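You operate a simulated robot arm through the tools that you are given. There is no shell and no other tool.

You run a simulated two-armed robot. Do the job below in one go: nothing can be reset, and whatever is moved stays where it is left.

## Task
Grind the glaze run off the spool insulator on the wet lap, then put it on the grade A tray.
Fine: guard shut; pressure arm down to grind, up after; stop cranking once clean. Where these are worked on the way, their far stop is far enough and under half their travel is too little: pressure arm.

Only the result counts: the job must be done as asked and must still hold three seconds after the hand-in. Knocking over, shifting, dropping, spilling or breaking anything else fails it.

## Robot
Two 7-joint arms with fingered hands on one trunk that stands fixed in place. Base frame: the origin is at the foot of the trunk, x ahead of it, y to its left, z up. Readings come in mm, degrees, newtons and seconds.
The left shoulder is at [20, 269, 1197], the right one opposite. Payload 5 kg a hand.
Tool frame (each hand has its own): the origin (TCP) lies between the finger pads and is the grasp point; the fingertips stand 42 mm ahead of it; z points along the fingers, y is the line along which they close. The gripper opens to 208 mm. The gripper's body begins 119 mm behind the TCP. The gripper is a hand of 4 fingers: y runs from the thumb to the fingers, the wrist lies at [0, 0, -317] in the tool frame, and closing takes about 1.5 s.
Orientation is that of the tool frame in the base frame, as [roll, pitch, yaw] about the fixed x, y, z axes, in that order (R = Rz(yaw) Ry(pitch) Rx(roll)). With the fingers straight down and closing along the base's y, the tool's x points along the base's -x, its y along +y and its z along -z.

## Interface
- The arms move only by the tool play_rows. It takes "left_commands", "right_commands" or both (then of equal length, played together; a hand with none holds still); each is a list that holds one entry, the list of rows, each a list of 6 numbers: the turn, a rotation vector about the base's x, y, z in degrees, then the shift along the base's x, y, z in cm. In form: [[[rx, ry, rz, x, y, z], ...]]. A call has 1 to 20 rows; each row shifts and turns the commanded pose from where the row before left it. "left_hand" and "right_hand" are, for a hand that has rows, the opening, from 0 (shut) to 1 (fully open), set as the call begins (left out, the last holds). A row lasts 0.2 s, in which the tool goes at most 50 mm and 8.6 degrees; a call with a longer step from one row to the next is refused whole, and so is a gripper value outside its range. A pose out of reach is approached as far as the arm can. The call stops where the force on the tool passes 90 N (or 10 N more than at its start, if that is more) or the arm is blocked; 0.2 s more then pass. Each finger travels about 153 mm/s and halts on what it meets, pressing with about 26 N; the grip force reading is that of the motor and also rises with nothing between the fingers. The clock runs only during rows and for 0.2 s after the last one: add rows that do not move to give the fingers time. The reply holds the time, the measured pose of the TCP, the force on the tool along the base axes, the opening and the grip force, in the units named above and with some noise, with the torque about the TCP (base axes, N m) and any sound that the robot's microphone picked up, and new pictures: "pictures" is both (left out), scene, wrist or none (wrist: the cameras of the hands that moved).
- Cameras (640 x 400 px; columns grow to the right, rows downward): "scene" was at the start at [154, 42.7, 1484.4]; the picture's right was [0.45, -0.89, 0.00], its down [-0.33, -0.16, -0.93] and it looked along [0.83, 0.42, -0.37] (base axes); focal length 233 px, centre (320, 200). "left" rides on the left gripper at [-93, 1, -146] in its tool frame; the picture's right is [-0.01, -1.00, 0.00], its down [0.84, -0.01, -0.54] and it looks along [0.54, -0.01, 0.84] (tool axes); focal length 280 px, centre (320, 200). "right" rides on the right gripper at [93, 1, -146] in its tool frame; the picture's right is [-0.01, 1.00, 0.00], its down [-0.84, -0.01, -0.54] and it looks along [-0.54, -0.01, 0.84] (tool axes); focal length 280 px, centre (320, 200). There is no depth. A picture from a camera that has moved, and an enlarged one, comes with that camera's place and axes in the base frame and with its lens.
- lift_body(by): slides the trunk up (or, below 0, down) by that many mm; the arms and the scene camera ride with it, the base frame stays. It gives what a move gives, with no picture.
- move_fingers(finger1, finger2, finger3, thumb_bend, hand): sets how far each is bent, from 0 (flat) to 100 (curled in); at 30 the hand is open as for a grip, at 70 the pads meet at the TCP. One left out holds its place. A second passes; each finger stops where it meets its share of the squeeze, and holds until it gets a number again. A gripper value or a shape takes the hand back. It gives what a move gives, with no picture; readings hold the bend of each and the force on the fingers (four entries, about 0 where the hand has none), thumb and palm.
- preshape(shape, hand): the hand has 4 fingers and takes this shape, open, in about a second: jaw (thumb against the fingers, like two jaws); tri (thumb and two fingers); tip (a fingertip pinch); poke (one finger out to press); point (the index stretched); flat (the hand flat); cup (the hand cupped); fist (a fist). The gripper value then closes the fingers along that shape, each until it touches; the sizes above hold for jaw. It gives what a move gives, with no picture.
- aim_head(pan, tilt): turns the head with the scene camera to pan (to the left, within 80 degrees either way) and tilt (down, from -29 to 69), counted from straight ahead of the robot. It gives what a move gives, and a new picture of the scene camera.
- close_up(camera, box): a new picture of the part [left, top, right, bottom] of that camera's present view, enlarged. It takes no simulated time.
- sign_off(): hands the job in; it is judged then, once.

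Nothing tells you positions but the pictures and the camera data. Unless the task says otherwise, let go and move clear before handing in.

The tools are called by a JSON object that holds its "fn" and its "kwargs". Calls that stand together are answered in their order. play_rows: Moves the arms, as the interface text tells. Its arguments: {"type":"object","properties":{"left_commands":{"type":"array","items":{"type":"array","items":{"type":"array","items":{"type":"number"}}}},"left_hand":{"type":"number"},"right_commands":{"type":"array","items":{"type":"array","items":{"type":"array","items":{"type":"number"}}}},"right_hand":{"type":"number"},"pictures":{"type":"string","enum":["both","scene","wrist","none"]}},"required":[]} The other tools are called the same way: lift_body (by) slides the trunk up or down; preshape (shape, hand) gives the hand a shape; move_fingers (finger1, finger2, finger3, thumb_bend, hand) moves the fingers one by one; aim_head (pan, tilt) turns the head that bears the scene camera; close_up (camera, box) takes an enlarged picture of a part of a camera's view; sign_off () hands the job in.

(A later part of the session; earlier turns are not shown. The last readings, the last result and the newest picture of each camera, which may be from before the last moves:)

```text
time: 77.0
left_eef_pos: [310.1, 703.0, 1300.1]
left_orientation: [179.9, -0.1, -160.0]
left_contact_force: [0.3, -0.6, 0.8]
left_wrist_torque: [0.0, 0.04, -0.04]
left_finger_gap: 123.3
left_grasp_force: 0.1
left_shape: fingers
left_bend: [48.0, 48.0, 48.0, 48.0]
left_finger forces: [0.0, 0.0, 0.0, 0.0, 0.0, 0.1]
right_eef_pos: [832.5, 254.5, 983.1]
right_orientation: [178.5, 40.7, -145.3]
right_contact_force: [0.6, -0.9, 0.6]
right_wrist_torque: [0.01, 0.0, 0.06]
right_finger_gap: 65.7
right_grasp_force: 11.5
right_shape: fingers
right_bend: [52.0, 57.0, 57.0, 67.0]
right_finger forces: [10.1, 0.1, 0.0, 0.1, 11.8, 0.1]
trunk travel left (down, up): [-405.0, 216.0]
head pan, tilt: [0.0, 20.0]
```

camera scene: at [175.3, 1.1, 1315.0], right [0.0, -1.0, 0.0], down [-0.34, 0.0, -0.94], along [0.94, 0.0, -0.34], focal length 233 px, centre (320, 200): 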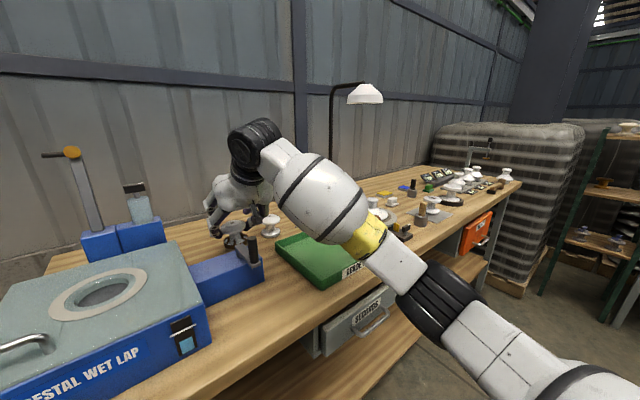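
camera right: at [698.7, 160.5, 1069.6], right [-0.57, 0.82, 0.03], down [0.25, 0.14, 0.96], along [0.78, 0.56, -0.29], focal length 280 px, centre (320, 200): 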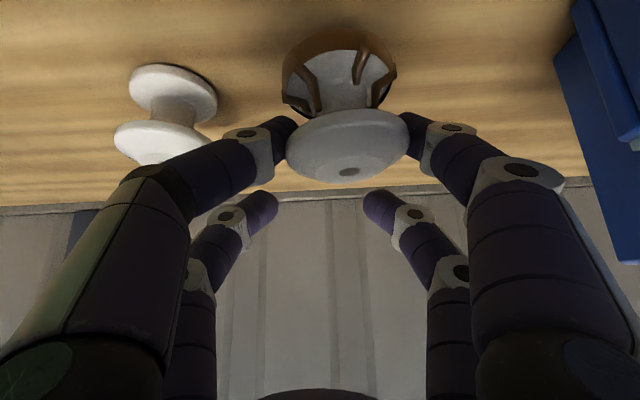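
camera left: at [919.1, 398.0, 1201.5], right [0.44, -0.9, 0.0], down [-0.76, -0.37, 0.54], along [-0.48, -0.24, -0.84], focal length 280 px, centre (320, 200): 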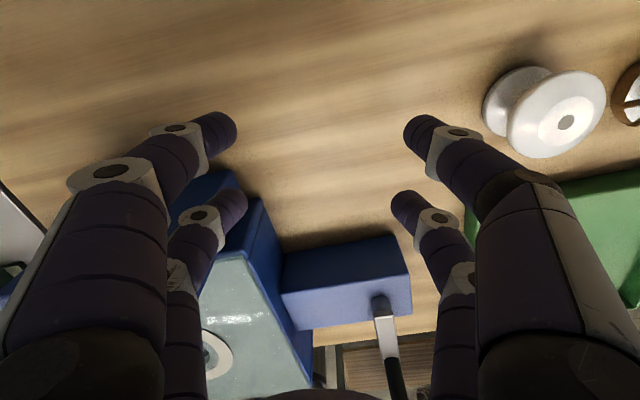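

The spool is standing on the bench. I'll open the two fingers and check.

{"fn": "move_fingers", "kwargs": {"hand": "right", "finger1": 47, "thumb_bend": 52}}

{"fn": "close_up", "kwargs": {"camera": "right", "box": [100, 0, 500, 220]}}

{"fn": "close_up", "kwargs": {"camera": "scene", "box": [190, 190, 310, 270]}}

```text
time: 78.0
left_eef_pos: [310.2, 704.3, 1299.2]
left_orientation: [179.9, -0.2, -160.0]
left_contact_force: [0.2, 0.7, 0.2]
left_wrist_torque: [-0.01, 0.01, 0.01]
left_finger_gap: 123.7
left_grasp_force: 0.0
left_shape: fingers
left_bend: [48.0, 48.0, 48.0, 48.0]
left_finger forces: [0.1, 0.0, 0.1, 0.0, 0.0, 0.1]
right_eef_pos: [834.5, 254.7, 985.8]
right_orientation: [178.4, 40.8, -145.5]
right_contact_force: [0.2, -0.2, 0.2]
right_wrist_torque: [-0.03, -0.03, -0.03]
right_finger_gap: 115.2
right_grasp_force: 0.0
right_shape: fingers
right_bend: [47.0, 57.0, 57.0, 52.0]
right_finger forces: [0.1, 0.0, 0.1, 0.0, 0.0, 0.1]
trunk travel left (down, up): [-405.0, 216.0]
head pan, tilt: [0.0, 20.0]
```

```text
1.60 times, centred on (300, 110) of right
camera zoom: at [698.1, 158.0, 1033.9], right [-0.57, 0.82, 0.03], down [0.25, 0.14, 0.96], along [0.78, 0.56, -0.29], focal length 449 px, centre (352, 344)
```

zoom: 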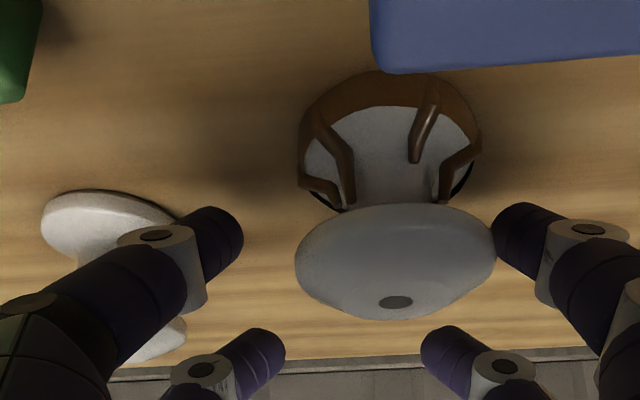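

```text
5.00 times, centred on (250, 230) of scene
camera zoom: at [174.8, 0.9, 1315.1], right [0.0, -1.0, 0.0], down [-0.34, 0.0, -0.94], along [0.94, 0.0, -0.34], focal length 1163 px, centre (670, 50)
```

zoom: 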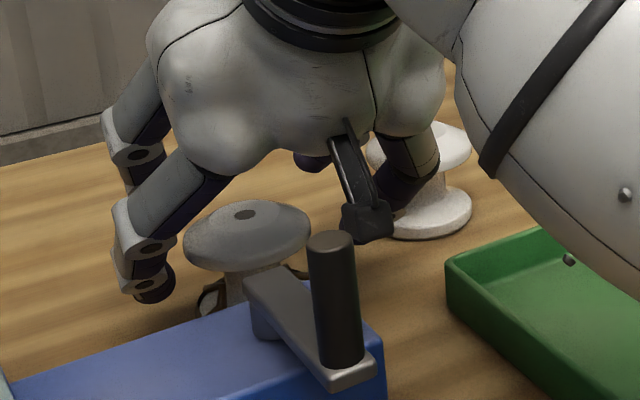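

Released and standing upright. I'll shift slightly so both fingers clear the flange, then lift away and withdraw the right arm.

{"fn": "play_rows", "kwargs": {"right_commands": [[[0, 0, 0, -0.4, 0.6, 0], [0, 0, 0, 0, 0, 1], [0, 0, 0, 0, 0, 2], [0, 0, 0, 0, 0, 3], [0, 0, 0, 0, 0, 4], [0, 0, 0, 0, 0, 4]]], "pictures": "both"}}

```text
time: 79.4
left_eef_pos: [309.6, 703.0, 1301.0]
left_orientation: [179.9, 0.1, -160.0]
left_contact_force: [-0.2, 0.6, 0.1]
left_wrist_torque: [0.01, -0.1, -0.02]
left_finger_gap: 123.2
left_grasp_force: 0.2
left_shape: fingers
left_bend: [48.0, 48.0, 48.0, 48.0]
left_finger forces: [0.0, 0.0, 0.0, 0.1, 0.0, 0.0]
right_eef_pos: [828.1, 260.8, 1123.3]
right_orientation: [178.3, 40.8, -145.4]
right_contact_force: [-1.4, 0.3, -0.9]
right_wrist_torque: [0.0, -0.02, -0.03]
right_finger_gap: 115.1
right_grasp_force: 0.1
right_shape: fingers
right_bend: [47.0, 57.0, 57.0, 52.0]
right_finger forces: [0.1, 0.0, 0.0, 0.0, 0.0, 0.1]
trunk travel left (down, up): [-405.0, 216.0]
head pan, tilt: [0.0, 20.0]
camera scene: at [174.2, 1.0, 1315.3], right [0.0, -1.0, 0.0], down [-0.34, 0.0, -0.94], along [0.94, 0.0, -0.34], focal length 233 px, centre (320, 200)
camera right: at [692.0, 164.7, 1172.3], right [-0.57, 0.82, 0.03], down [0.25, 0.14, 0.96], along [0.78, 0.56, -0.29], focal length 280 px, centre (320, 200)
```

scene: 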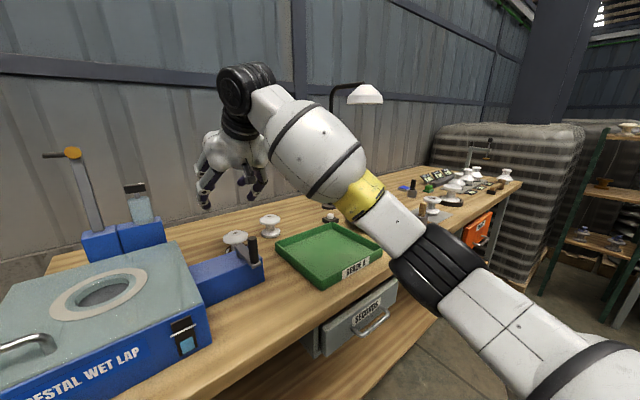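
right: 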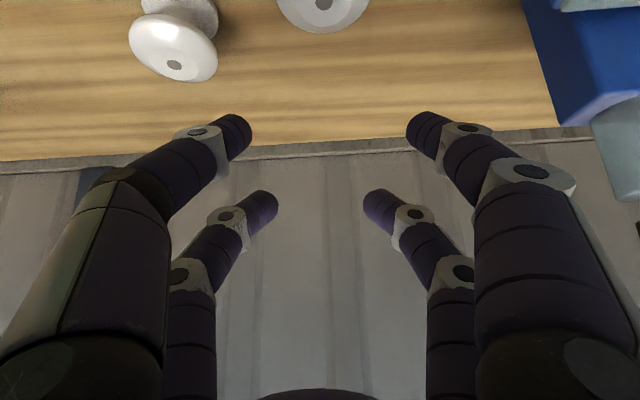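

Now I'll withdraw the right arm along its earlier path, removing the tilt.

{"fn": "play_rows", "kwargs": {"right_commands": [[[0, 0, 0, -0.7, -4, 1.2], [0, 0, 0, -0.7, -4, 1.2], [0, 0, 0, -0.7, -4, 1.2], [0, 0, 0, -0.7, -4, 1.2], [-4.5, 6.6, 0, -1.9, -3.75, 0], [-4.5, 6.6, 0, -1.9, -3.75, 0], [-4.5, 6.6, 0, -1.9, -3.75, 0], [-4.5, 6.6, 0, -1.9, -3.75, 0], [-4.5, 6.6, 0, -1.9, -3.75, 0], [0, 0, 0, -1.9, -3.75, 0], [0, 0, 0, -1.9, -3.75, 0], [0, 0, 0, -1.9, -3.75, 0], [0, 0, 0, -4.3, -2.2, 0], [0, 0, 0, -4.3, -2.2, 0], [0, 0, 0, -4.3, -2.2, 0], [0, 0, 0, -4.3, -2.2, 0], [0, 0, 0, -4.3, -2.2, 0], [0, 0, 0, -4.3, -2.2, 0]]], "pictures": "none"}}

{"fn": "aim_head", "kwargs": {"pan": 30, "tilt": 30}}

{"fn": "close_up", "kwargs": {"camera": "scene", "box": [300, 120, 520, 260]}}

```text
time: 83.2
left_eef_pos: [309.2, 702.1, 1301.7]
left_orientation: [179.9, 0.0, -160.0]
left_contact_force: [-1.5, 0.1, 0.2]
left_wrist_torque: [0.1, -0.19, -0.02]
left_finger_gap: 123.6
left_grasp_force: 0.0
left_shape: fingers
left_bend: [48.0, 48.0, 48.0, 48.0]
left_finger forces: [0.0, 0.0, 0.0, 0.1, 0.1, 0.1]
right_eef_pos: [388.1, -329.2, 1172.0]
right_orientation: [178.2, 0.9, -145.5]
right_contact_force: [-0.4, -0.4, 0.4]
right_wrist_torque: [0.04, -0.01, -0.02]
right_finger_gap: 115.4
right_grasp_force: 0.1
right_shape: fingers
right_bend: [47.0, 57.0, 57.0, 52.0]
right_finger forces: [0.0, 0.0, 0.0, 0.0, 0.1, 0.0]
trunk travel left (down, up): [-405.0, 216.0]
head pan, tilt: [0.0, 20.0]
```

```text
time: 84.1
left_eef_pos: [309.8, 703.2, 1300.0]
left_orientation: [179.9, 0.0, -160.1]
left_contact_force: [-0.9, -0.1, -0.8]
left_wrist_torque: [-0.05, 0.01, 0.05]
left_finger_gap: 123.7
left_grasp_force: 0.0
left_shape: fingers
left_bend: [48.0, 48.0, 48.0, 48.0]
left_finger forces: [0.0, 0.0, 0.0, 0.1, 0.0, 0.0]
right_eef_pos: [389.1, -328.0, 1171.4]
right_orientation: [178.2, 0.9, -145.5]
right_contact_force: [0.5, 0.0, -0.5]
right_wrist_torque: [-0.05, -0.01, -0.03]
right_finger_gap: 115.4
right_grasp_force: 0.1
right_shape: fingers
right_bend: [47.0, 57.0, 57.0, 52.0]
right_finger forces: [0.1, 0.0, 0.0, 0.0, 0.1, 0.1]
trunk travel left (down, up): [-405.0, 216.0]
head pan, tilt: [30.0, 30.0]
camera scene: at [160.0, 46.3, 1299.0], right [0.5, -0.87, 0.0], down [-0.43, -0.25, -0.87], along [0.75, 0.43, -0.5], focal length 233 px, centre (320, 200)
```

scene: 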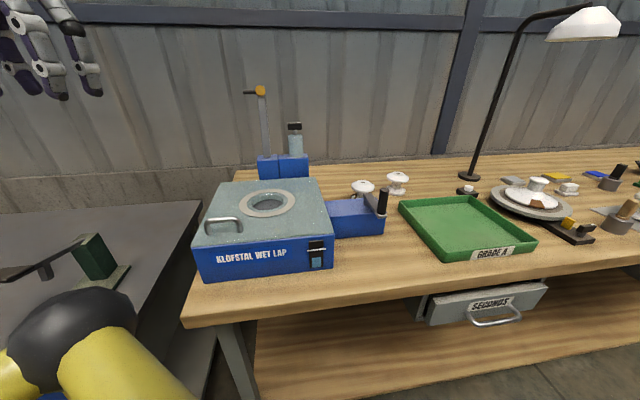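

```text
2.86 times, centred on (410, 190) of scene
camera zoom: at [160.0, 46.3, 1299.0], right [0.5, -0.87, 0.0], down [-0.43, -0.25, -0.87], along [0.75, 0.43, -0.5], focal length 665 px, centre (63, 229)
```

zoom: 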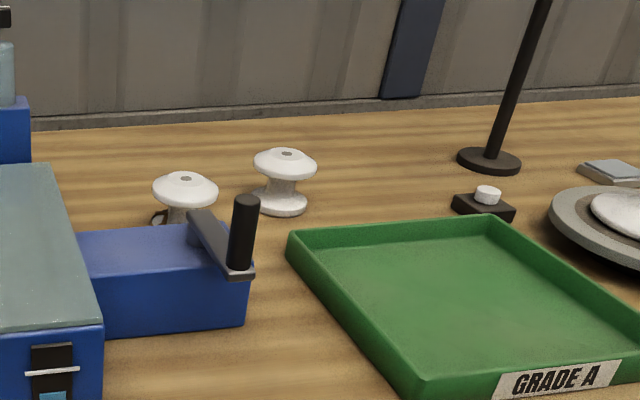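

The glazed spool stands at about (812, 263). I'll raise the trunk a bit for the left arm, then bring the left hand in over the bench, clear of the pressure arm.

{"fn": "lift_body", "kwargs": {"by": 120}}

{"fn": "play_rows", "kwargs": {"left_commands": [[[0, 0, -7.5, 2, -4.2, -0.4], [0, 0, -7.5, 2, -4.2, -0.4], [0, 0, -7.5, 2, -4.2, -0.4], [0, 0, -7.5, 2, -4.2, -0.4], [0, 0, -7.5, 2, -4.2, -0.4], [0, 0, -7.5, 2, -4.2, -0.4], [0, 0, 0, 2.6, -3, -1.6], [0, 0, 0, 2.6, -3, -1.6], [0, 0, 0, 2.6, -3, -1.6], [0, 0, 0, 2.6, -3, -1.6], [0, 0, 0, 2.6, -3, -1.6]]], "pictures": "both"}}

```text
time: 85.6
left_eef_pos: [309.9, 702.5, 1419.6]
left_orientation: [179.9, 0.0, -160.0]
left_contact_force: [1.1, 0.6, -0.3]
left_wrist_torque: [0.02, 0.05, -0.01]
left_finger_gap: 123.5
left_grasp_force: 0.0
left_shape: fingers
left_bend: [48.0, 48.0, 48.0, 48.0]
left_finger forces: [0.1, 0.0, 0.1, 0.0, 0.0, 0.0]
right_eef_pos: [391.0, -331.2, 1292.3]
right_orientation: [178.2, 0.9, -145.5]
right_contact_force: [0.9, -0.9, 0.1]
right_wrist_torque: [-0.01, 0.01, -0.01]
right_finger_gap: 114.9
right_grasp_force: 0.0
right_shape: fingers
right_bend: [47.0, 57.0, 57.0, 52.0]
right_finger forces: [0.1, 0.1, 0.0, 0.0, 0.1, 0.1]
trunk travel left (down, up): [-525.0, 96.0]
head pan, tilt: [30.0, 30.0]
```

```text
time: 88.0
left_eef_pos: [562.7, 301.7, 1320.5]
left_orientation: [180.0, 0.0, 155.0]
left_contact_force: [0.5, -0.2, -0.7]
left_wrist_torque: [0.05, 0.06, 0.0]
left_finger_gap: 123.6
left_grasp_force: 0.0
left_shape: fingers
left_bend: [48.0, 48.0, 48.0, 48.0]
left_finger forces: [0.1, 0.0, 0.0, 0.1, 0.1, 0.0]
right_eef_pos: [393.0, -330.8, 1292.3]
right_orientation: [178.1, 0.9, -145.5]
right_contact_force: [1.7, -0.3, -1.7]
right_wrist_torque: [0.05, 0.22, 0.0]
right_finger_gap: 115.3
right_grasp_force: 0.0
right_shape: fingers
right_bend: [47.0, 57.0, 57.0, 52.0]
right_finger forces: [0.0, 0.1, 0.1, 0.1, 0.0, 0.1]
trunk travel left (down, up): [-525.0, 96.0]
head pan, tilt: [30.0, 30.0]
camera scene: at [151.6, 45.5, 1420.3], right [0.5, -0.87, 0.0], down [-0.43, -0.25, -0.87], along [0.75, 0.43, -0.5], focal length 233 px, centre (320, 200)
camera left: at [648.6, 263.6, 1465.3], right [-0.41, -0.91, 0.0], down [-0.77, 0.34, 0.54], along [-0.49, 0.22, -0.84], focal length 280 px, centre (320, 200)
```

scene: 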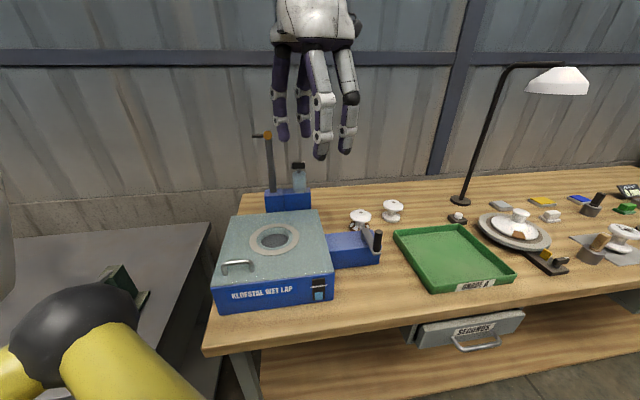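
left: 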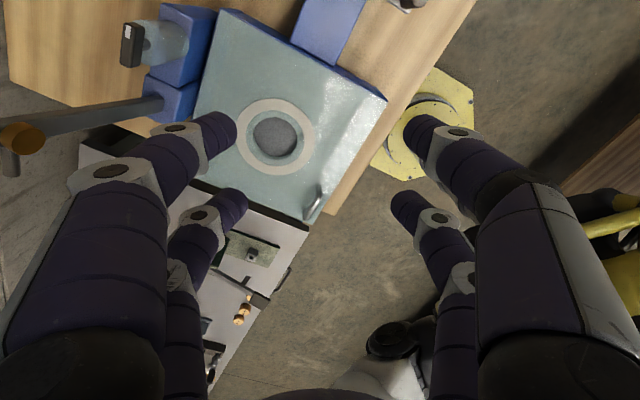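

Next I'll go over the spool with a slight 15° forward tilt and all four fingers as a jaw.

{"fn": "play_rows", "kwargs": {"left_commands": [[[0, 0, 0, 3.1, -0.5, -2.6], [0, 0, 0, 3.1, -0.5, -2.6], [0, 0, 0, 3.1, -0.5, -2.6], [-3.2, -6.8, 0, 3.1, -0.5, -2.6], [-3.2, -6.8, 0, 3.1, -0.5, -2.6], [0, 0, 0, 3.1, -0.5, -2.6], [0, 0, 0, 3.1, -0.5, -2.6], [0, 0, 0, 2.9, -0.3, -2.6]]], "pictures": "both"}}

```text
time: 89.8
left_eef_pos: [805.3, 266.2, 1106.9]
left_orientation: [-180.0, 15.0, 155.0]
left_contact_force: [0.3, 0.7, 0.1]
left_wrist_torque: [-0.06, 0.1, 0.0]
left_finger_gap: 123.6
left_grasp_force: 0.1
left_shape: fingers
left_bend: [48.0, 48.0, 48.0, 48.0]
left_finger forces: [0.0, 0.1, 0.1, 0.0, 0.0, 0.1]
right_eef_pos: [392.0, -331.1, 1293.4]
right_orientation: [178.3, 0.8, -145.5]
right_contact_force: [0.4, 1.3, 0.3]
right_wrist_torque: [-0.05, 0.17, -0.01]
right_finger_gap: 115.6
right_grasp_force: 0.1
right_shape: fingers
right_bend: [47.0, 57.0, 57.0, 52.0]
right_finger forces: [0.0, 0.1, 0.0, 0.0, 0.1, 0.0]
trunk travel left (down, up): [-525.0, 96.0]
head pan, tilt: [30.0, 30.0]
camera scene: at [151.2, 46.5, 1420.3], right [0.5, -0.87, 0.0], down [-0.43, -0.25, -0.87], along [0.75, 0.43, -0.5], focal length 233 px, centre (320, 200)
camera left: at [853.9, 244.9, 1271.9], right [-0.41, -0.91, 0.0], down [-0.87, 0.39, 0.3], along [-0.28, 0.12, -0.95], focal length 280 px, centre (320, 200)
```

scene: 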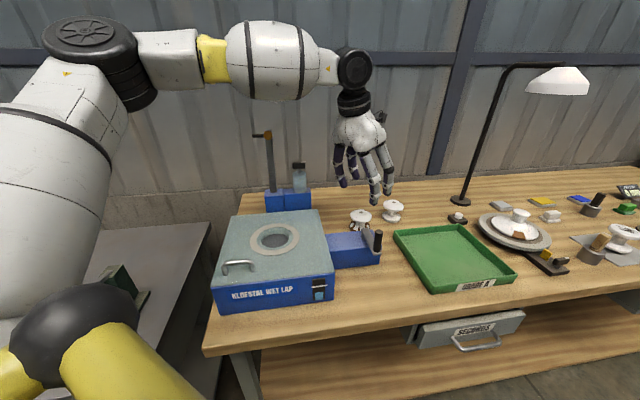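
left: 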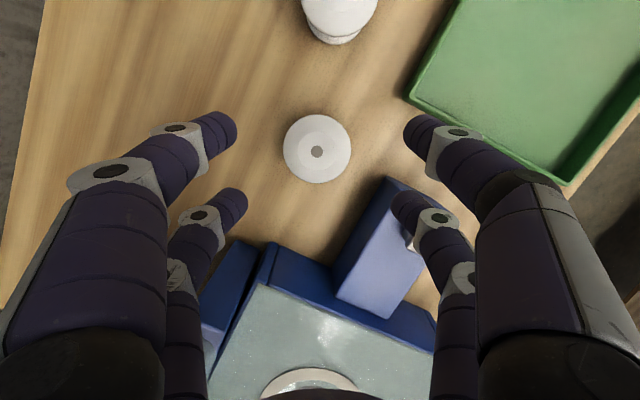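

The left hand is in line, with the spool nearly centred. I'll lower onto it in two stages.

{"fn": "play_rows", "kwargs": {"left_commands": [[[0, 0, 0, 0.7, -0.2, -4], [0, 0, 0, 0, 0, -4], [0, 0, 0, 0, 0, -2.5]]], "pictures": "both"}}

{"fn": "close_up", "kwargs": {"camera": "scene", "box": [300, 140, 440, 260]}}

```text
time: 90.6
left_eef_pos: [813.9, 262.2, 1000.6]
left_orientation: [179.9, 14.9, 155.0]
left_contact_force: [0.8, 0.2, -0.3]
left_wrist_torque: [-0.09, 0.05, -0.01]
left_finger_gap: 123.5
left_grasp_force: 0.1
left_shape: fingers
left_bend: [48.0, 48.0, 48.0, 48.0]
left_finger forces: [0.1, 0.0, 0.0, 0.0, 0.0, 0.0]
right_eef_pos: [392.6, -330.1, 1291.4]
right_orientation: [178.3, 0.8, -145.6]
right_contact_force: [1.9, 0.8, -1.3]
right_wrist_torque: [-0.01, 0.21, 0.02]
right_finger_gap: 115.4
right_grasp_force: 0.1
right_shape: fingers
right_bend: [47.0, 57.0, 57.0, 52.0]
right_finger forces: [0.1, 0.1, 0.1, 0.0, 0.1, 0.0]
trunk travel left (down, up): [-525.0, 96.0]
head pan, tilt: [30.0, 30.0]
camera scene: at [151.7, 46.5, 1420.3], right [0.5, -0.87, 0.0], down [-0.43, -0.25, -0.87], along [0.75, 0.43, -0.5], focal length 233 px, centre (320, 200)
camera left: at [863.4, 241.9, 1165.8], right [-0.41, -0.91, 0.0], down [-0.87, 0.39, 0.3], along [-0.28, 0.12, -0.95], focal length 280 px, centre (320, 200)
```

scene: 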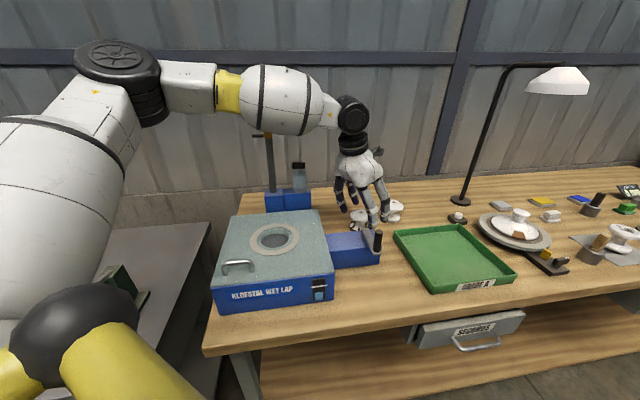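
left: 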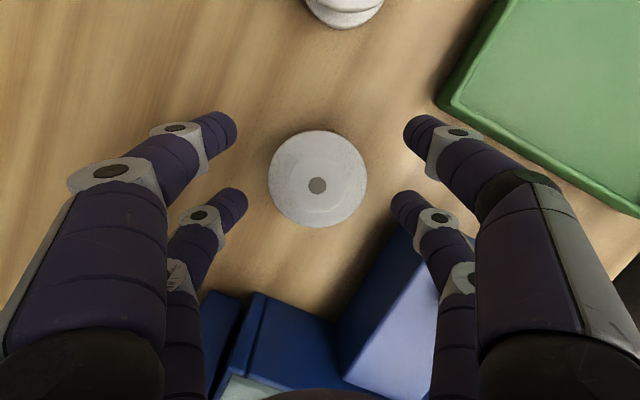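

```text
3.33 times, centred on (370, 200) of scene
camera zoom: at [151.7, 46.5, 1420.3], right [0.5, -0.87, 0.0], down [-0.43, -0.25, -0.87], along [0.75, 0.43, -0.5], focal length 776 px, centre (153, 200)
```

zoom: 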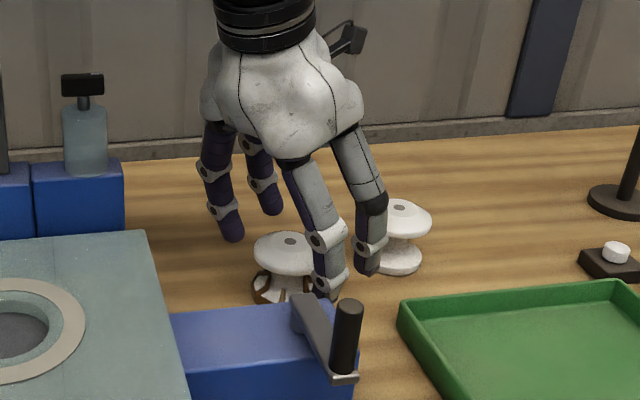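

I'll lower the last 32 mm and close all four fingers on the flange.

{"fn": "play_rows", "kwargs": {"left_commands": [[[0, 0, 0, 0, 0.15, -1.6], [0, 0, 0, 0, 0, -1.5]]], "pictures": "wrist"}}

{"fn": "close_up", "kwargs": {"camera": "scene", "box": [300, 140, 440, 260]}}

```text
time: 91.2
left_eef_pos: [813.4, 264.1, 972.7]
left_orientation: [179.9, 15.0, 154.9]
left_contact_force: [1.8, 3.9, 2.6]
left_wrist_torque: [-0.1, 0.12, -0.08]
left_finger_gap: 123.5
left_grasp_force: 1.2
left_shape: fingers
left_bend: [48.0, 48.0, 49.0, 48.0]
left_finger forces: [0.1, 0.1, 3.1, 0.0, 0.0, 0.0]
right_eef_pos: [390.6, -330.3, 1293.9]
right_orientation: [178.2, 1.0, -145.5]
right_contact_force: [0.6, -0.1, -0.3]
right_wrist_torque: [0.01, -0.03, -0.02]
right_finger_gap: 115.4
right_grasp_force: 0.0
right_shape: fingers
right_bend: [47.0, 57.0, 57.0, 52.0]
right_finger forces: [0.0, 0.0, 0.0, 0.1, 0.1, 0.0]
trunk travel left (down, up): [-525.0, 96.0]
head pan, tilt: [30.0, 30.0]
camera left: at [862.5, 243.2, 1137.2], right [-0.41, -0.91, 0.0], down [-0.87, 0.39, 0.3], along [-0.28, 0.12, -0.95], focal length 280 px, centre (320, 200)
```

left: 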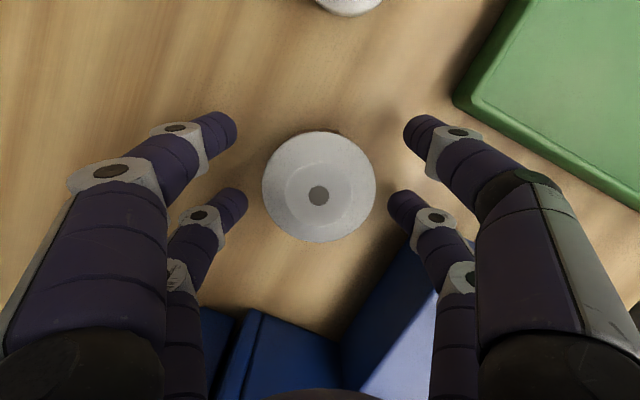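

```text
3.33 times, centred on (370, 200) of scene
camera zoom: at [150.1, 46.2, 1420.7], right [0.5, -0.87, 0.0], down [-0.43, -0.25, -0.87], along [0.75, 0.43, -0.5], focal length 776 px, centre (153, 200)
```

zoom: 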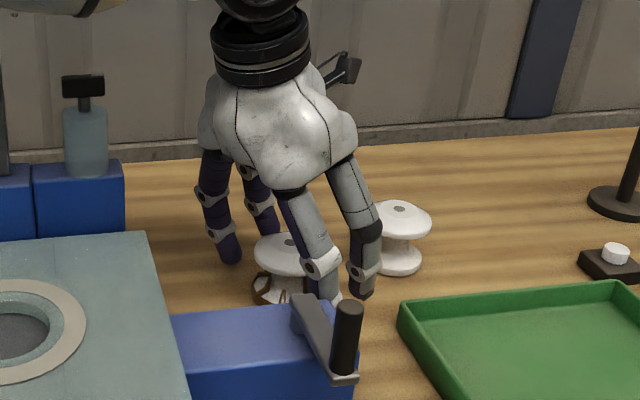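

Finger3 is just brushing the crank box's corner; closing will draw it away. Closing all four now.

{"fn": "move_fingers", "kwargs": {"hand": "left", "finger1": 70, "finger2": 70, "finger3": 70, "thumb_bend": 70}}

{"fn": "close_up", "kwargs": {"camera": "left", "box": [100, 60, 520, 320]}}

{"fn": "close_up", "kwargs": {"camera": "scene", "box": [300, 140, 440, 260]}}

```text
time: 92.2
left_eef_pos: [812.6, 262.7, 971.5]
left_orientation: [180.0, 15.0, 155.0]
left_contact_force: [-0.2, 0.4, 1.0]
left_wrist_torque: [-0.01, -0.01, 0.03]
left_finger_gap: 41.1
left_grasp_force: 16.9
left_shape: fingers
left_bend: [63.0, 65.0, 67.0, 67.0]
left_finger forces: [7.9, 9.8, 4.3, 0.1, 12.0, 0.0]
right_eef_pos: [391.3, -330.4, 1293.4]
right_orientation: [178.1, 0.9, -145.5]
right_contact_force: [-1.1, -0.6, 0.7]
right_wrist_torque: [-0.01, 0.01, -0.02]
right_finger_gap: 115.2
right_grasp_force: 0.0
right_shape: fingers
right_bend: [47.0, 57.0, 57.0, 52.0]
right_finger forces: [0.0, 0.0, 0.1, 0.1, 0.0, 0.0]
trunk travel left (down, up): [-525.0, 96.0]
head pan, tilt: [30.0, 30.0]
```

```text
1.52 times, centred on (310, 190) of left
camera zoom: at [862.5, 242.6, 1136.8], right [-0.41, -0.91, 0.0], down [-0.87, 0.39, 0.3], along [-0.28, 0.12, -0.95], focal length 427 px, centre (335, 215)
```

zoom: 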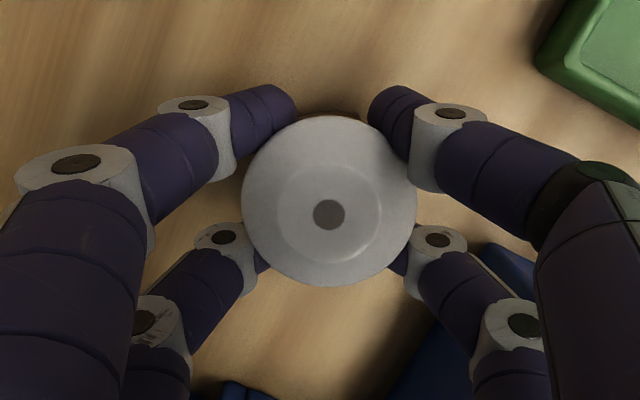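

```text
3.33 times, centred on (370, 200) of scene
camera zoom: at [150.5, 46.2, 1420.6], right [0.5, -0.87, 0.0], down [-0.43, -0.25, -0.87], along [0.75, 0.43, -0.5], focal length 776 px, centre (153, 200)
```

zoom: 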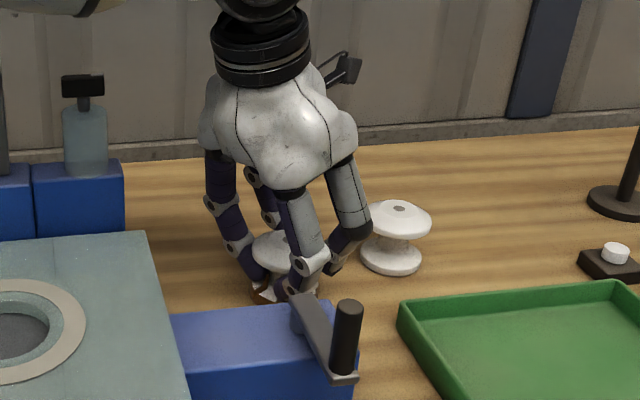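

Four fingers hold the flange. I'll lift a little and check the hold.

{"fn": "play_rows", "kwargs": {"left_commands": [[[0, 0, 0, 0, 0, 0.5], [0, 0, 0, 0, 0, 1], [0, 0, 0, 0, 0, 2], [0, 0, 0, 0, 0, 2]]], "pictures": "both"}}

{"fn": "close_up", "kwargs": {"camera": "scene", "box": [300, 140, 440, 260]}}

{"fn": "close_up", "kwargs": {"camera": "left", "box": [100, 60, 520, 320]}}

```text
time: 93.2
left_eef_pos: [813.7, 261.3, 1027.4]
left_orientation: [-179.9, 15.2, 155.0]
left_contact_force: [-0.5, -0.5, -4.3]
left_wrist_torque: [-0.04, -0.01, 0.02]
left_finger_gap: 41.2
left_grasp_force: 16.5
left_shape: fingers
left_bend: [63.0, 65.0, 67.0, 67.0]
left_finger forces: [7.9, 9.8, 4.3, 0.1, 12.0, 0.1]
right_eef_pos: [390.9, -329.9, 1293.0]
right_orientation: [178.2, 0.8, -145.5]
right_contact_force: [0.2, -0.5, -0.2]
right_wrist_torque: [0.04, -0.06, 0.01]
right_finger_gap: 115.2
right_grasp_force: 0.1
right_shape: fingers
right_bend: [47.0, 57.0, 57.0, 52.0]
right_finger forces: [0.0, 0.1, 0.0, 0.0, 0.1, 0.0]
trunk travel left (down, up): [-525.0, 96.0]
head pan, tilt: [30.0, 30.0]
camera scene: at [150.0, 46.0, 1420.7], right [0.5, -0.87, 0.0], down [-0.43, -0.25, -0.87], along [0.75, 0.43, -0.5], focal length 233 px, centre (320, 200)
camera left: at [861.9, 241.2, 1192.1], right [-0.41, -0.91, 0.0], down [-0.87, 0.39, 0.3], along [-0.28, 0.12, -0.95], focal length 280 px, centre (320, 200)
```

scene: 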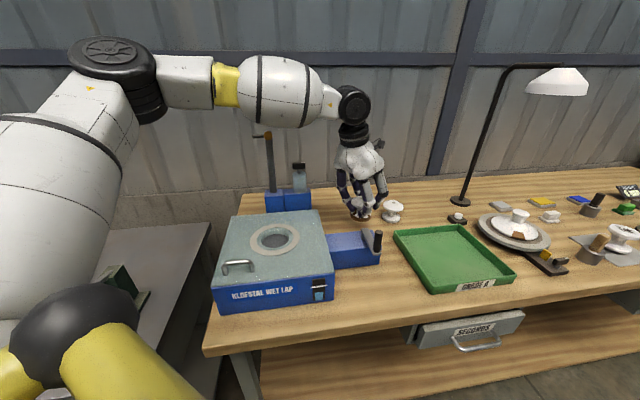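
left: 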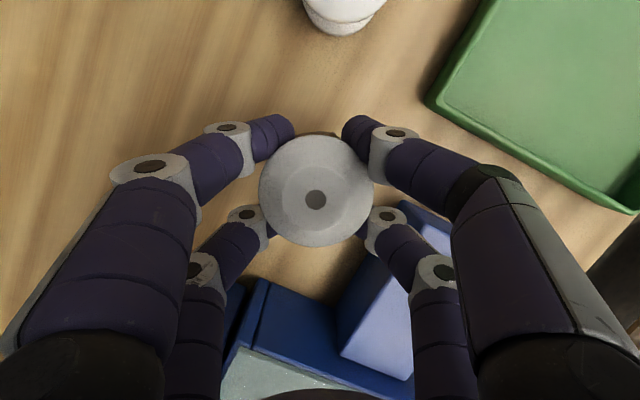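

```text
3.33 times, centred on (370, 200) of scene
camera zoom: at [150.0, 46.0, 1420.7], right [0.5, -0.87, 0.0], down [-0.43, -0.25, -0.87], along [0.75, 0.43, -0.5], focal length 776 px, centre (153, 200)
```

zoom: 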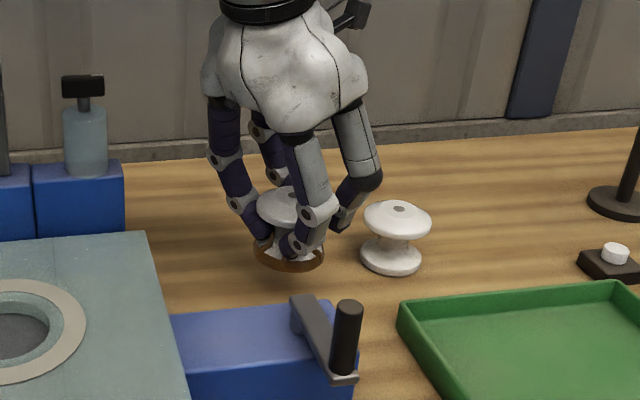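

```text
1.52 times, centred on (310, 190) of left
camera zoom: at [861.9, 241.2, 1192.1], right [-0.41, -0.91, 0.0], down [-0.87, 0.39, 0.3], along [-0.28, 0.12, -0.95], focal length 427 px, centre (335, 215)
```

zoom: 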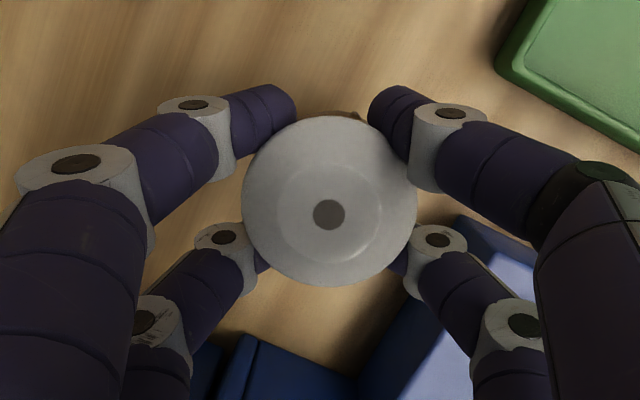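

The spool is held well. I'll lift it higher and carry it over the lap's hole.

{"fn": "play_rows", "kwargs": {"left_commands": [[[0, 0, 0, 0, 0, 4], [0, 0, 0, 0, 0, 4], [0, 0, 0, 0, 0, 4], [0, 0, 0, 0, 0, 4], [0, 0, 0, -3.69, 1.76, 0], [0, 0, 0, -3.69, 1.76, 0], [0, 0, 0, -3.69, 1.76, 0], [0, 0, 0, -3.69, 1.76, 0], [0, 0, 0, -3.69, 1.76, 0], [0, 0, 0, -3.69, 1.76, 0], [0, 0, 0, -3.69, 1.76, 0], [0, 0, 0, -3.69, 1.76, 0]]], "pictures": "both"}}

```text
time: 95.8
left_eef_pos: [515.8, 403.0, 1183.4]
left_orientation: [180.0, 15.0, 155.1]
left_contact_force: [-0.5, 1.1, -3.4]
left_wrist_torque: [-0.05, -0.02, -0.02]
left_finger_gap: 40.8
left_grasp_force: 17.3
left_shape: fingers
left_bend: [63.0, 65.0, 67.0, 67.0]
left_finger forces: [7.7, 10.0, 4.5, 0.0, 12.1, 0.0]
right_eef_pos: [389.4, -330.7, 1294.1]
right_orientation: [178.3, 1.0, -145.5]
right_contact_force: [-0.7, 0.5, 1.2]
right_wrist_torque: [-0.05, -0.12, 0.0]
right_finger_gap: 115.0
right_grasp_force: 0.1
right_shape: fingers
right_bend: [47.0, 57.0, 57.0, 52.0]
right_finger forces: [0.0, 0.0, 0.0, 0.0, 0.0, 0.1]
trunk travel left (down, up): [-525.0, 96.0]
head pan, tilt: [30.0, 30.0]
camera scene: at [149.9, 46.9, 1420.7], right [0.5, -0.87, 0.0], down [-0.43, -0.25, -0.87], along [0.75, 0.43, -0.5], focal length 233 px, centre (320, 200)
camera left: at [566.0, 383.2, 1348.2], right [-0.41, -0.91, 0.0], down [-0.87, 0.39, 0.3], along [-0.28, 0.12, -0.95], focal length 280 px, centre (320, 200)
```

scene: 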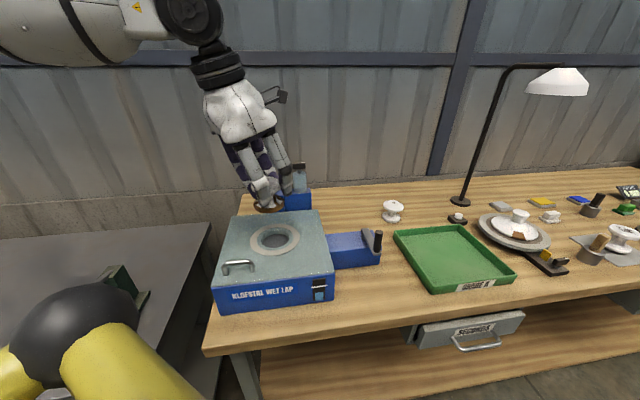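
left: 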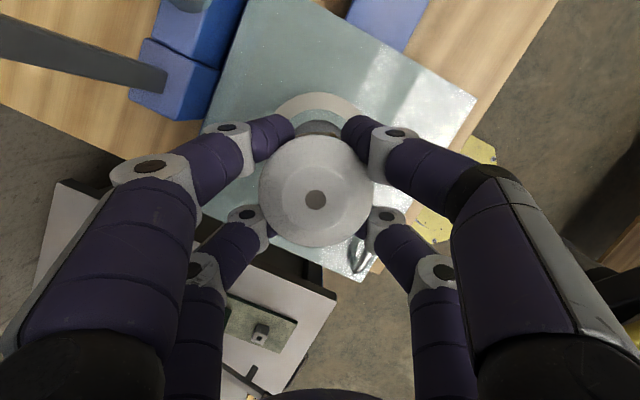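

The spool is above the lap. I'll refine the hole's position before lowering.

{"fn": "close_up", "kwargs": {"camera": "scene", "box": [200, 160, 350, 310]}}

{"fn": "close_up", "kwargs": {"camera": "left", "box": [220, 60, 420, 260]}}

{"fn": "aim_head", "kwargs": {"pan": 42, "tilt": 45}}

{"fn": "close_up", "kwargs": {"camera": "scene", "box": [240, 80, 400, 240]}}

```text
2.67 times, centred on (275, 235) of scene
camera zoom: at [149.9, 46.9, 1420.7], right [0.5, -0.87, 0.0], down [-0.43, -0.25, -0.87], along [0.75, 0.43, -0.5], focal length 620 px, centre (440, 107)
```

zoom: 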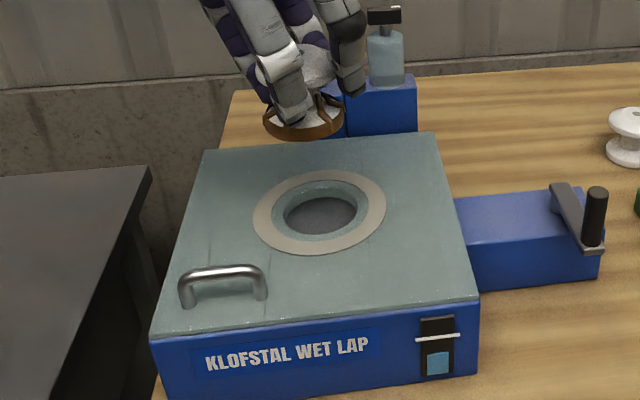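

```text
2.00 times, centred on (320, 160) of left
camera zoom: at [566.0, 383.2, 1348.2], right [-0.41, -0.91, 0.0], down [-0.87, 0.39, 0.3], along [-0.28, 0.12, -0.95], focal length 561 px, centre (320, 280)
```

zoom: 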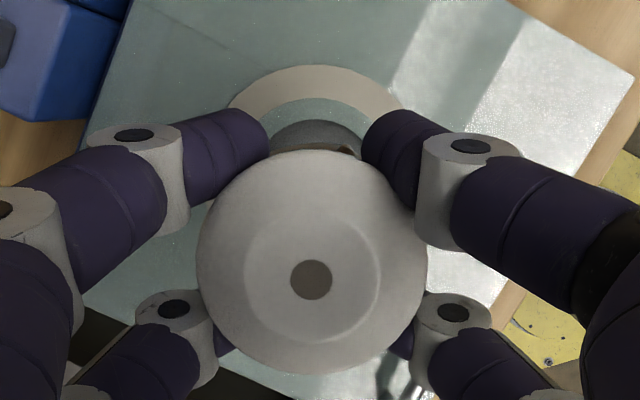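

```text
time: 96.6
left_eef_pos: [517.5, 403.9, 1183.8]
left_orientation: [179.9, 15.1, 155.0]
left_contact_force: [-0.3, 0.8, -3.6]
left_wrist_torque: [-0.03, -0.02, 0.01]
left_finger_gap: 40.9
left_grasp_force: 17.4
left_shape: fingers
left_bend: [63.0, 65.0, 67.0, 67.0]
left_finger forces: [7.7, 10.0, 4.4, 0.0, 12.1, 0.0]
right_eef_pos: [391.2, -331.1, 1293.8]
right_orientation: [178.3, 0.8, -145.5]
right_contact_force: [-0.9, 0.7, -0.2]
right_wrist_torque: [-0.03, -0.04, -0.03]
right_finger_gap: 115.8
right_grasp_force: 0.0
right_shape: fingers
right_bend: [47.0, 57.0, 57.0, 52.0]
right_finger forces: [0.0, 0.1, 0.0, 0.0, 0.2, 0.1]
trunk travel left (down, up): [-525.0, 96.0]
head pan, tilt: [42.0, 45.0]
camera scene: at [132.2, 55.8, 1398.1], right [0.67, -0.74, 0.0], down [-0.53, -0.47, -0.71], along [0.53, 0.47, -0.71], focal length 233 px, centre (320, 200)
```

scene: 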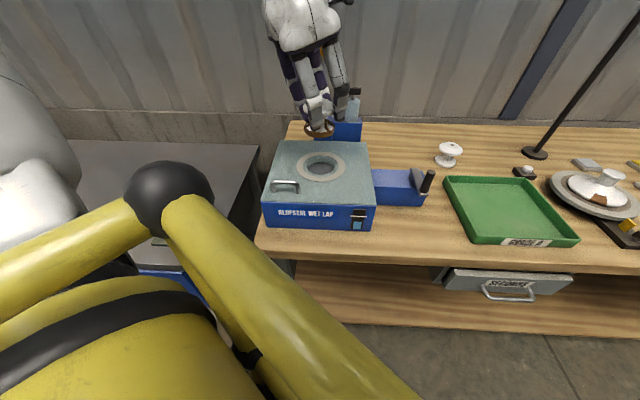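

```text
2.50 times, centred on (320, 160) of scene
camera zoom: at [132.2, 55.8, 1398.1], right [0.67, -0.74, 0.0], down [-0.53, -0.47, -0.71], along [0.53, 0.47, -0.71], focal length 582 px, centre (320, 300)
```

zoom: 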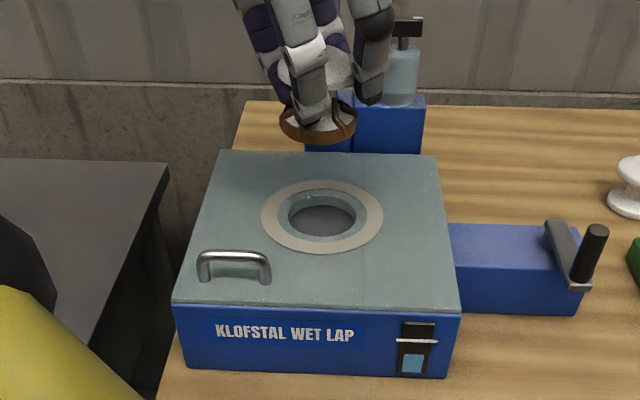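

By combining views I estimate the hole is about 7 mm further along the hand's forward direction. I'll apply that and lower the spool to just above the ring.

{"fn": "play_rows", "kwargs": {"left_commands": [[[0, 0, 0, 0.68, -0.2, -3], [0, 0, 0, 0, 0, -3], [0, 0, 0, 0, 0, -2.5], [0, 0, 0, 0, 0, -1.5]]], "pictures": "both"}}

{"fn": "close_up", "kwargs": {"camera": "scene", "box": [260, 80, 380, 200]}}

{"fn": "close_up", "kwargs": {"camera": "left", "box": [220, 60, 420, 260]}}

```text
time: 97.6
left_eef_pos: [526.6, 399.9, 1084.8]
left_orientation: [180.0, 14.9, 155.0]
left_contact_force: [-0.4, -0.1, -3.8]
left_wrist_torque: [-0.08, 0.03, 0.02]
left_finger_gap: 40.5
left_grasp_force: 17.5
left_shape: fingers
left_bend: [63.0, 65.0, 67.0, 67.0]
left_finger forces: [7.8, 10.7, 4.4, 0.1, 12.1, 0.0]
right_eef_pos: [391.8, -330.5, 1292.4]
right_orientation: [178.2, 0.8, -145.5]
right_contact_force: [0.2, -0.7, 0.9]
right_wrist_torque: [-0.03, 0.01, -0.02]
right_finger_gap: 115.3
right_grasp_force: 0.0
right_shape: fingers
right_bend: [47.0, 57.0, 57.0, 52.0]
right_finger forces: [0.0, 0.0, 0.0, 0.0, 0.0, 0.0]
trunk travel left (down, up): [-525.0, 96.0]
head pan, tilt: [42.0, 45.0]
camera scene: at [132.5, 55.6, 1398.0], right [0.67, -0.74, 0.0], down [-0.53, -0.47, -0.71], along [0.53, 0.47, -0.71], focal length 233 px, centre (320, 200)
camera left: at [576.1, 380.4, 1250.0], right [-0.41, -0.91, 0.0], down [-0.87, 0.39, 0.3], along [-0.28, 0.12, -0.95], focal length 280 px, centre (320, 200)
```

scene: 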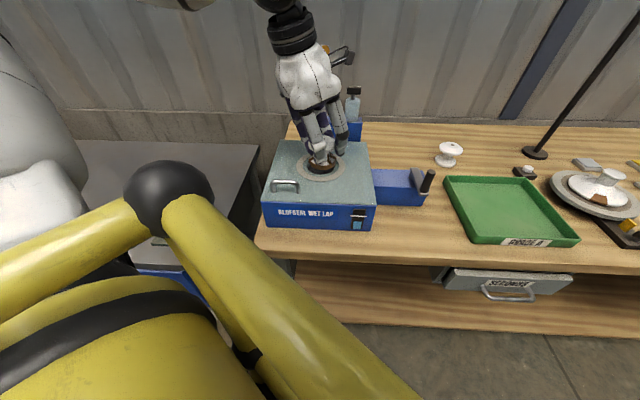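
left: 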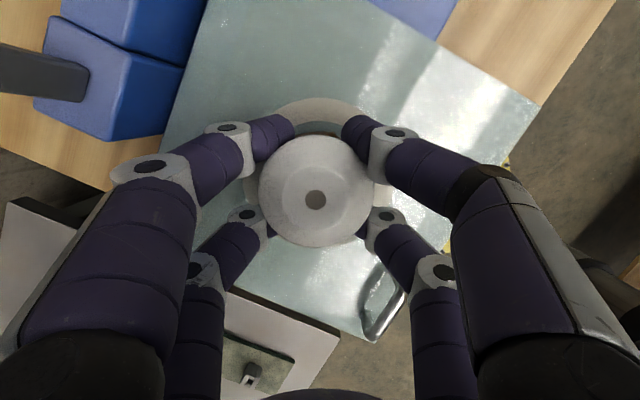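

```text
3.33 times, centred on (320, 140) of scene
camera zoom: at [132.5, 55.6, 1398.0], right [0.67, -0.74, 0.0], down [-0.53, -0.47, -0.71], along [0.53, 0.47, -0.71], focal length 776 px, centre (320, 400)
```

zoom: 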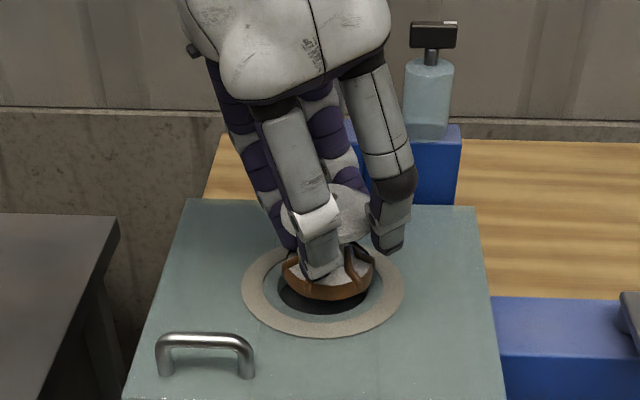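

```text
2.00 times, centred on (320, 160) of left
camera zoom: at [576.1, 380.4, 1250.0], right [-0.41, -0.91, 0.0], down [-0.87, 0.39, 0.3], along [-0.28, 0.12, -0.95], focal length 561 px, centre (320, 280)
```

zoom: 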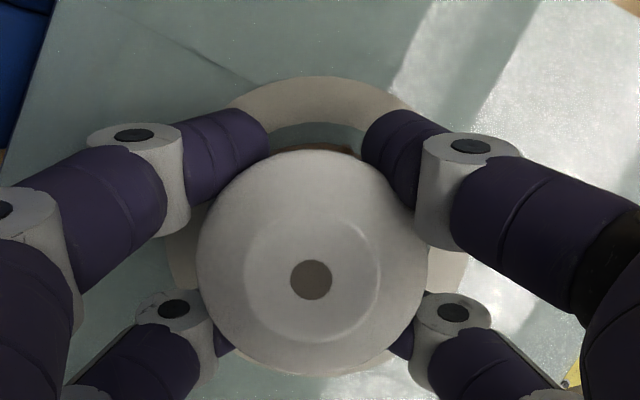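

It's nearly aligned; the spool is about 2–3 mm off towards the back right. I'll correct this and lower slowly until it touches.

{"fn": "play_rows", "kwargs": {"left_commands": [[[0, 0, 0, -0.3, 0.05, -0.5], [0, 0, 0, 0, 0, -0.5], [0, 0, 0, 0, 0, -0.4], [0, 0, 0, 0, 0, -0.2]]], "pictures": "none"}}

{"fn": "close_up", "kwargs": {"camera": "scene", "box": [260, 80, 380, 200]}}

{"fn": "close_up", "kwargs": {"camera": "left", "box": [220, 60, 420, 260]}}

```text
time: 98.6
left_eef_pos: [522.1, 401.9, 1070.5]
left_orientation: [180.0, 14.9, 155.0]
left_contact_force: [-0.3, -0.4, -3.6]
left_wrist_torque: [-0.02, -0.02, 0.02]
left_finger_gap: 40.3
left_grasp_force: 17.9
left_shape: fingers
left_bend: [63.0, 65.0, 67.0, 67.0]
left_finger forces: [7.8, 10.8, 4.4, 0.0, 12.2, 0.0]
right_eef_pos: [390.7, -331.2, 1293.5]
right_orientation: [178.2, 0.8, -145.5]
right_contact_force: [-0.1, 0.4, -0.3]
right_wrist_torque: [0.01, 0.02, 0.0]
right_finger_gap: 115.5
right_grasp_force: 0.1
right_shape: fingers
right_bend: [47.0, 57.0, 57.0, 52.0]
right_finger forces: [0.0, 0.0, 0.1, 0.0, 0.0, 0.0]
trunk travel left (down, up): [-525.0, 96.0]
head pan, tilt: [42.0, 45.0]
```

```text
3.33 times, centred on (320, 140) of scene
camera zoom: at [132.5, 55.4, 1398.0], right [0.67, -0.74, 0.0], down [-0.53, -0.47, -0.71], along [0.53, 0.47, -0.71], focal length 776 px, centre (320, 400)
```

zoom: 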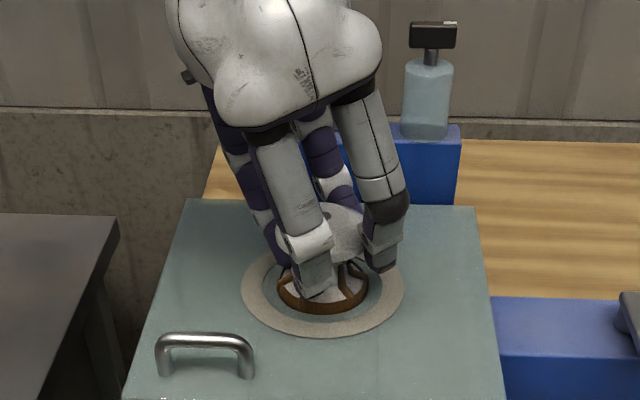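

```text
2.00 times, centred on (320, 160) of left
camera zoom: at [571.1, 381.8, 1234.9], right [-0.41, -0.91, 0.0], down [-0.87, 0.39, 0.3], along [-0.28, 0.12, -0.95], focal length 561 px, centre (320, 280)
```

zoom: 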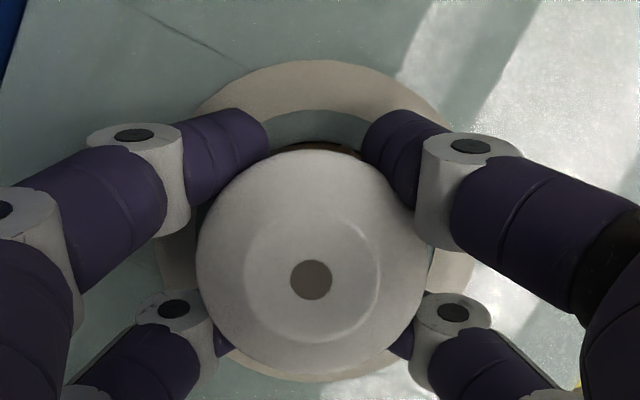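

From the scene view it's now well centred in the ring. I'll keep lowering in small steps until the spool seats.

{"fn": "play_rows", "kwargs": {"left_commands": [[[0, 0, 0, 0, 0, -0.25], [0, 0, 0, 0, 0, -0.25], [0, 0, 0, 0, 0, -0.2]]], "pictures": "none"}}

{"fn": "play_rows", "kwargs": {"left_commands": [[[0, 0, 0, 0, 0, -0.2], [0, 0, 0, 0, 0, -0.2]]], "pictures": "none"}}

{"fn": "close_up", "kwargs": {"camera": "scene", "box": [260, 80, 380, 200]}}

```text
time: 99.4
left_eef_pos: [521.7, 401.0, 1063.6]
left_orientation: [180.0, 14.9, 155.1]
left_contact_force: [0.5, -0.8, -4.8]
left_wrist_torque: [-0.03, 0.0, 0.01]
left_finger_gap: 40.4
left_grasp_force: 17.2
left_shape: fingers
left_bend: [63.0, 65.0, 67.0, 67.0]
left_finger forces: [7.7, 10.8, 4.4, 0.1, 12.0, 0.1]
right_eef_pos: [391.3, -330.3, 1293.3]
right_orientation: [178.3, 0.9, -145.5]
right_contact_force: [-0.3, -0.9, 0.2]
right_wrist_torque: [0.0, 0.02, -0.03]
right_finger_gap: 115.3
right_grasp_force: 0.1
right_shape: fingers
right_bend: [47.0, 57.0, 57.0, 52.0]
right_finger forces: [0.0, 0.0, 0.0, 0.0, 0.1, 0.0]
trunk travel left (down, up): [-525.0, 96.0]
head pan, tilt: [42.0, 45.0]
```

```text
time: 100.0
left_eef_pos: [521.0, 402.2, 1060.7]
left_orientation: [179.9, 15.1, 155.0]
left_contact_force: [-1.4, -0.2, 7.6]
left_wrist_torque: [0.14, -0.08, -0.03]
left_finger_gap: 40.2
left_grasp_force: 19.7
left_shape: fingers
left_bend: [63.0, 65.0, 67.0, 67.0]
left_finger forces: [7.0, 15.6, 4.4, 0.0, 13.0, 0.1]
right_eef_pos: [390.5, -330.4, 1292.7]
right_orientation: [178.2, 1.0, -145.4]
right_contact_force: [-0.9, -0.9, -0.3]
right_wrist_torque: [0.0, 0.0, 0.0]
right_finger_gap: 114.8
right_grasp_force: 0.0
right_shape: fingers
right_bend: [47.0, 57.0, 57.0, 52.0]
right_finger forces: [0.0, 0.0, 0.1, 0.0, 0.0, 0.0]
trunk travel left (down, up): [-525.0, 96.0]
head pan, tilt: [42.0, 45.0]
```

```text
3.33 times, centred on (320, 140) of scene
camera zoom: at [132.1, 55.1, 1398.2], right [0.67, -0.74, 0.0], down [-0.53, -0.47, -0.71], along [0.53, 0.47, -0.71], focal length 776 px, centre (320, 400)
```

zoom: 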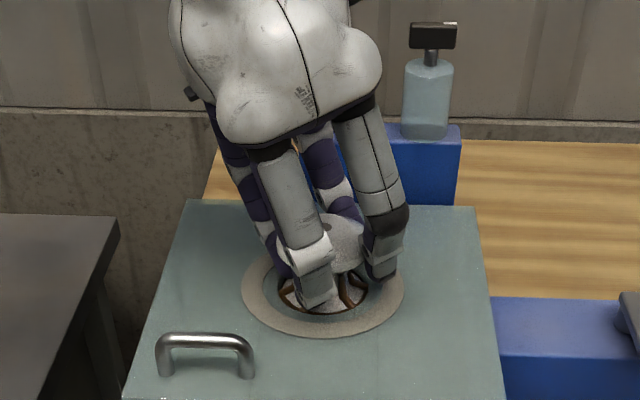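

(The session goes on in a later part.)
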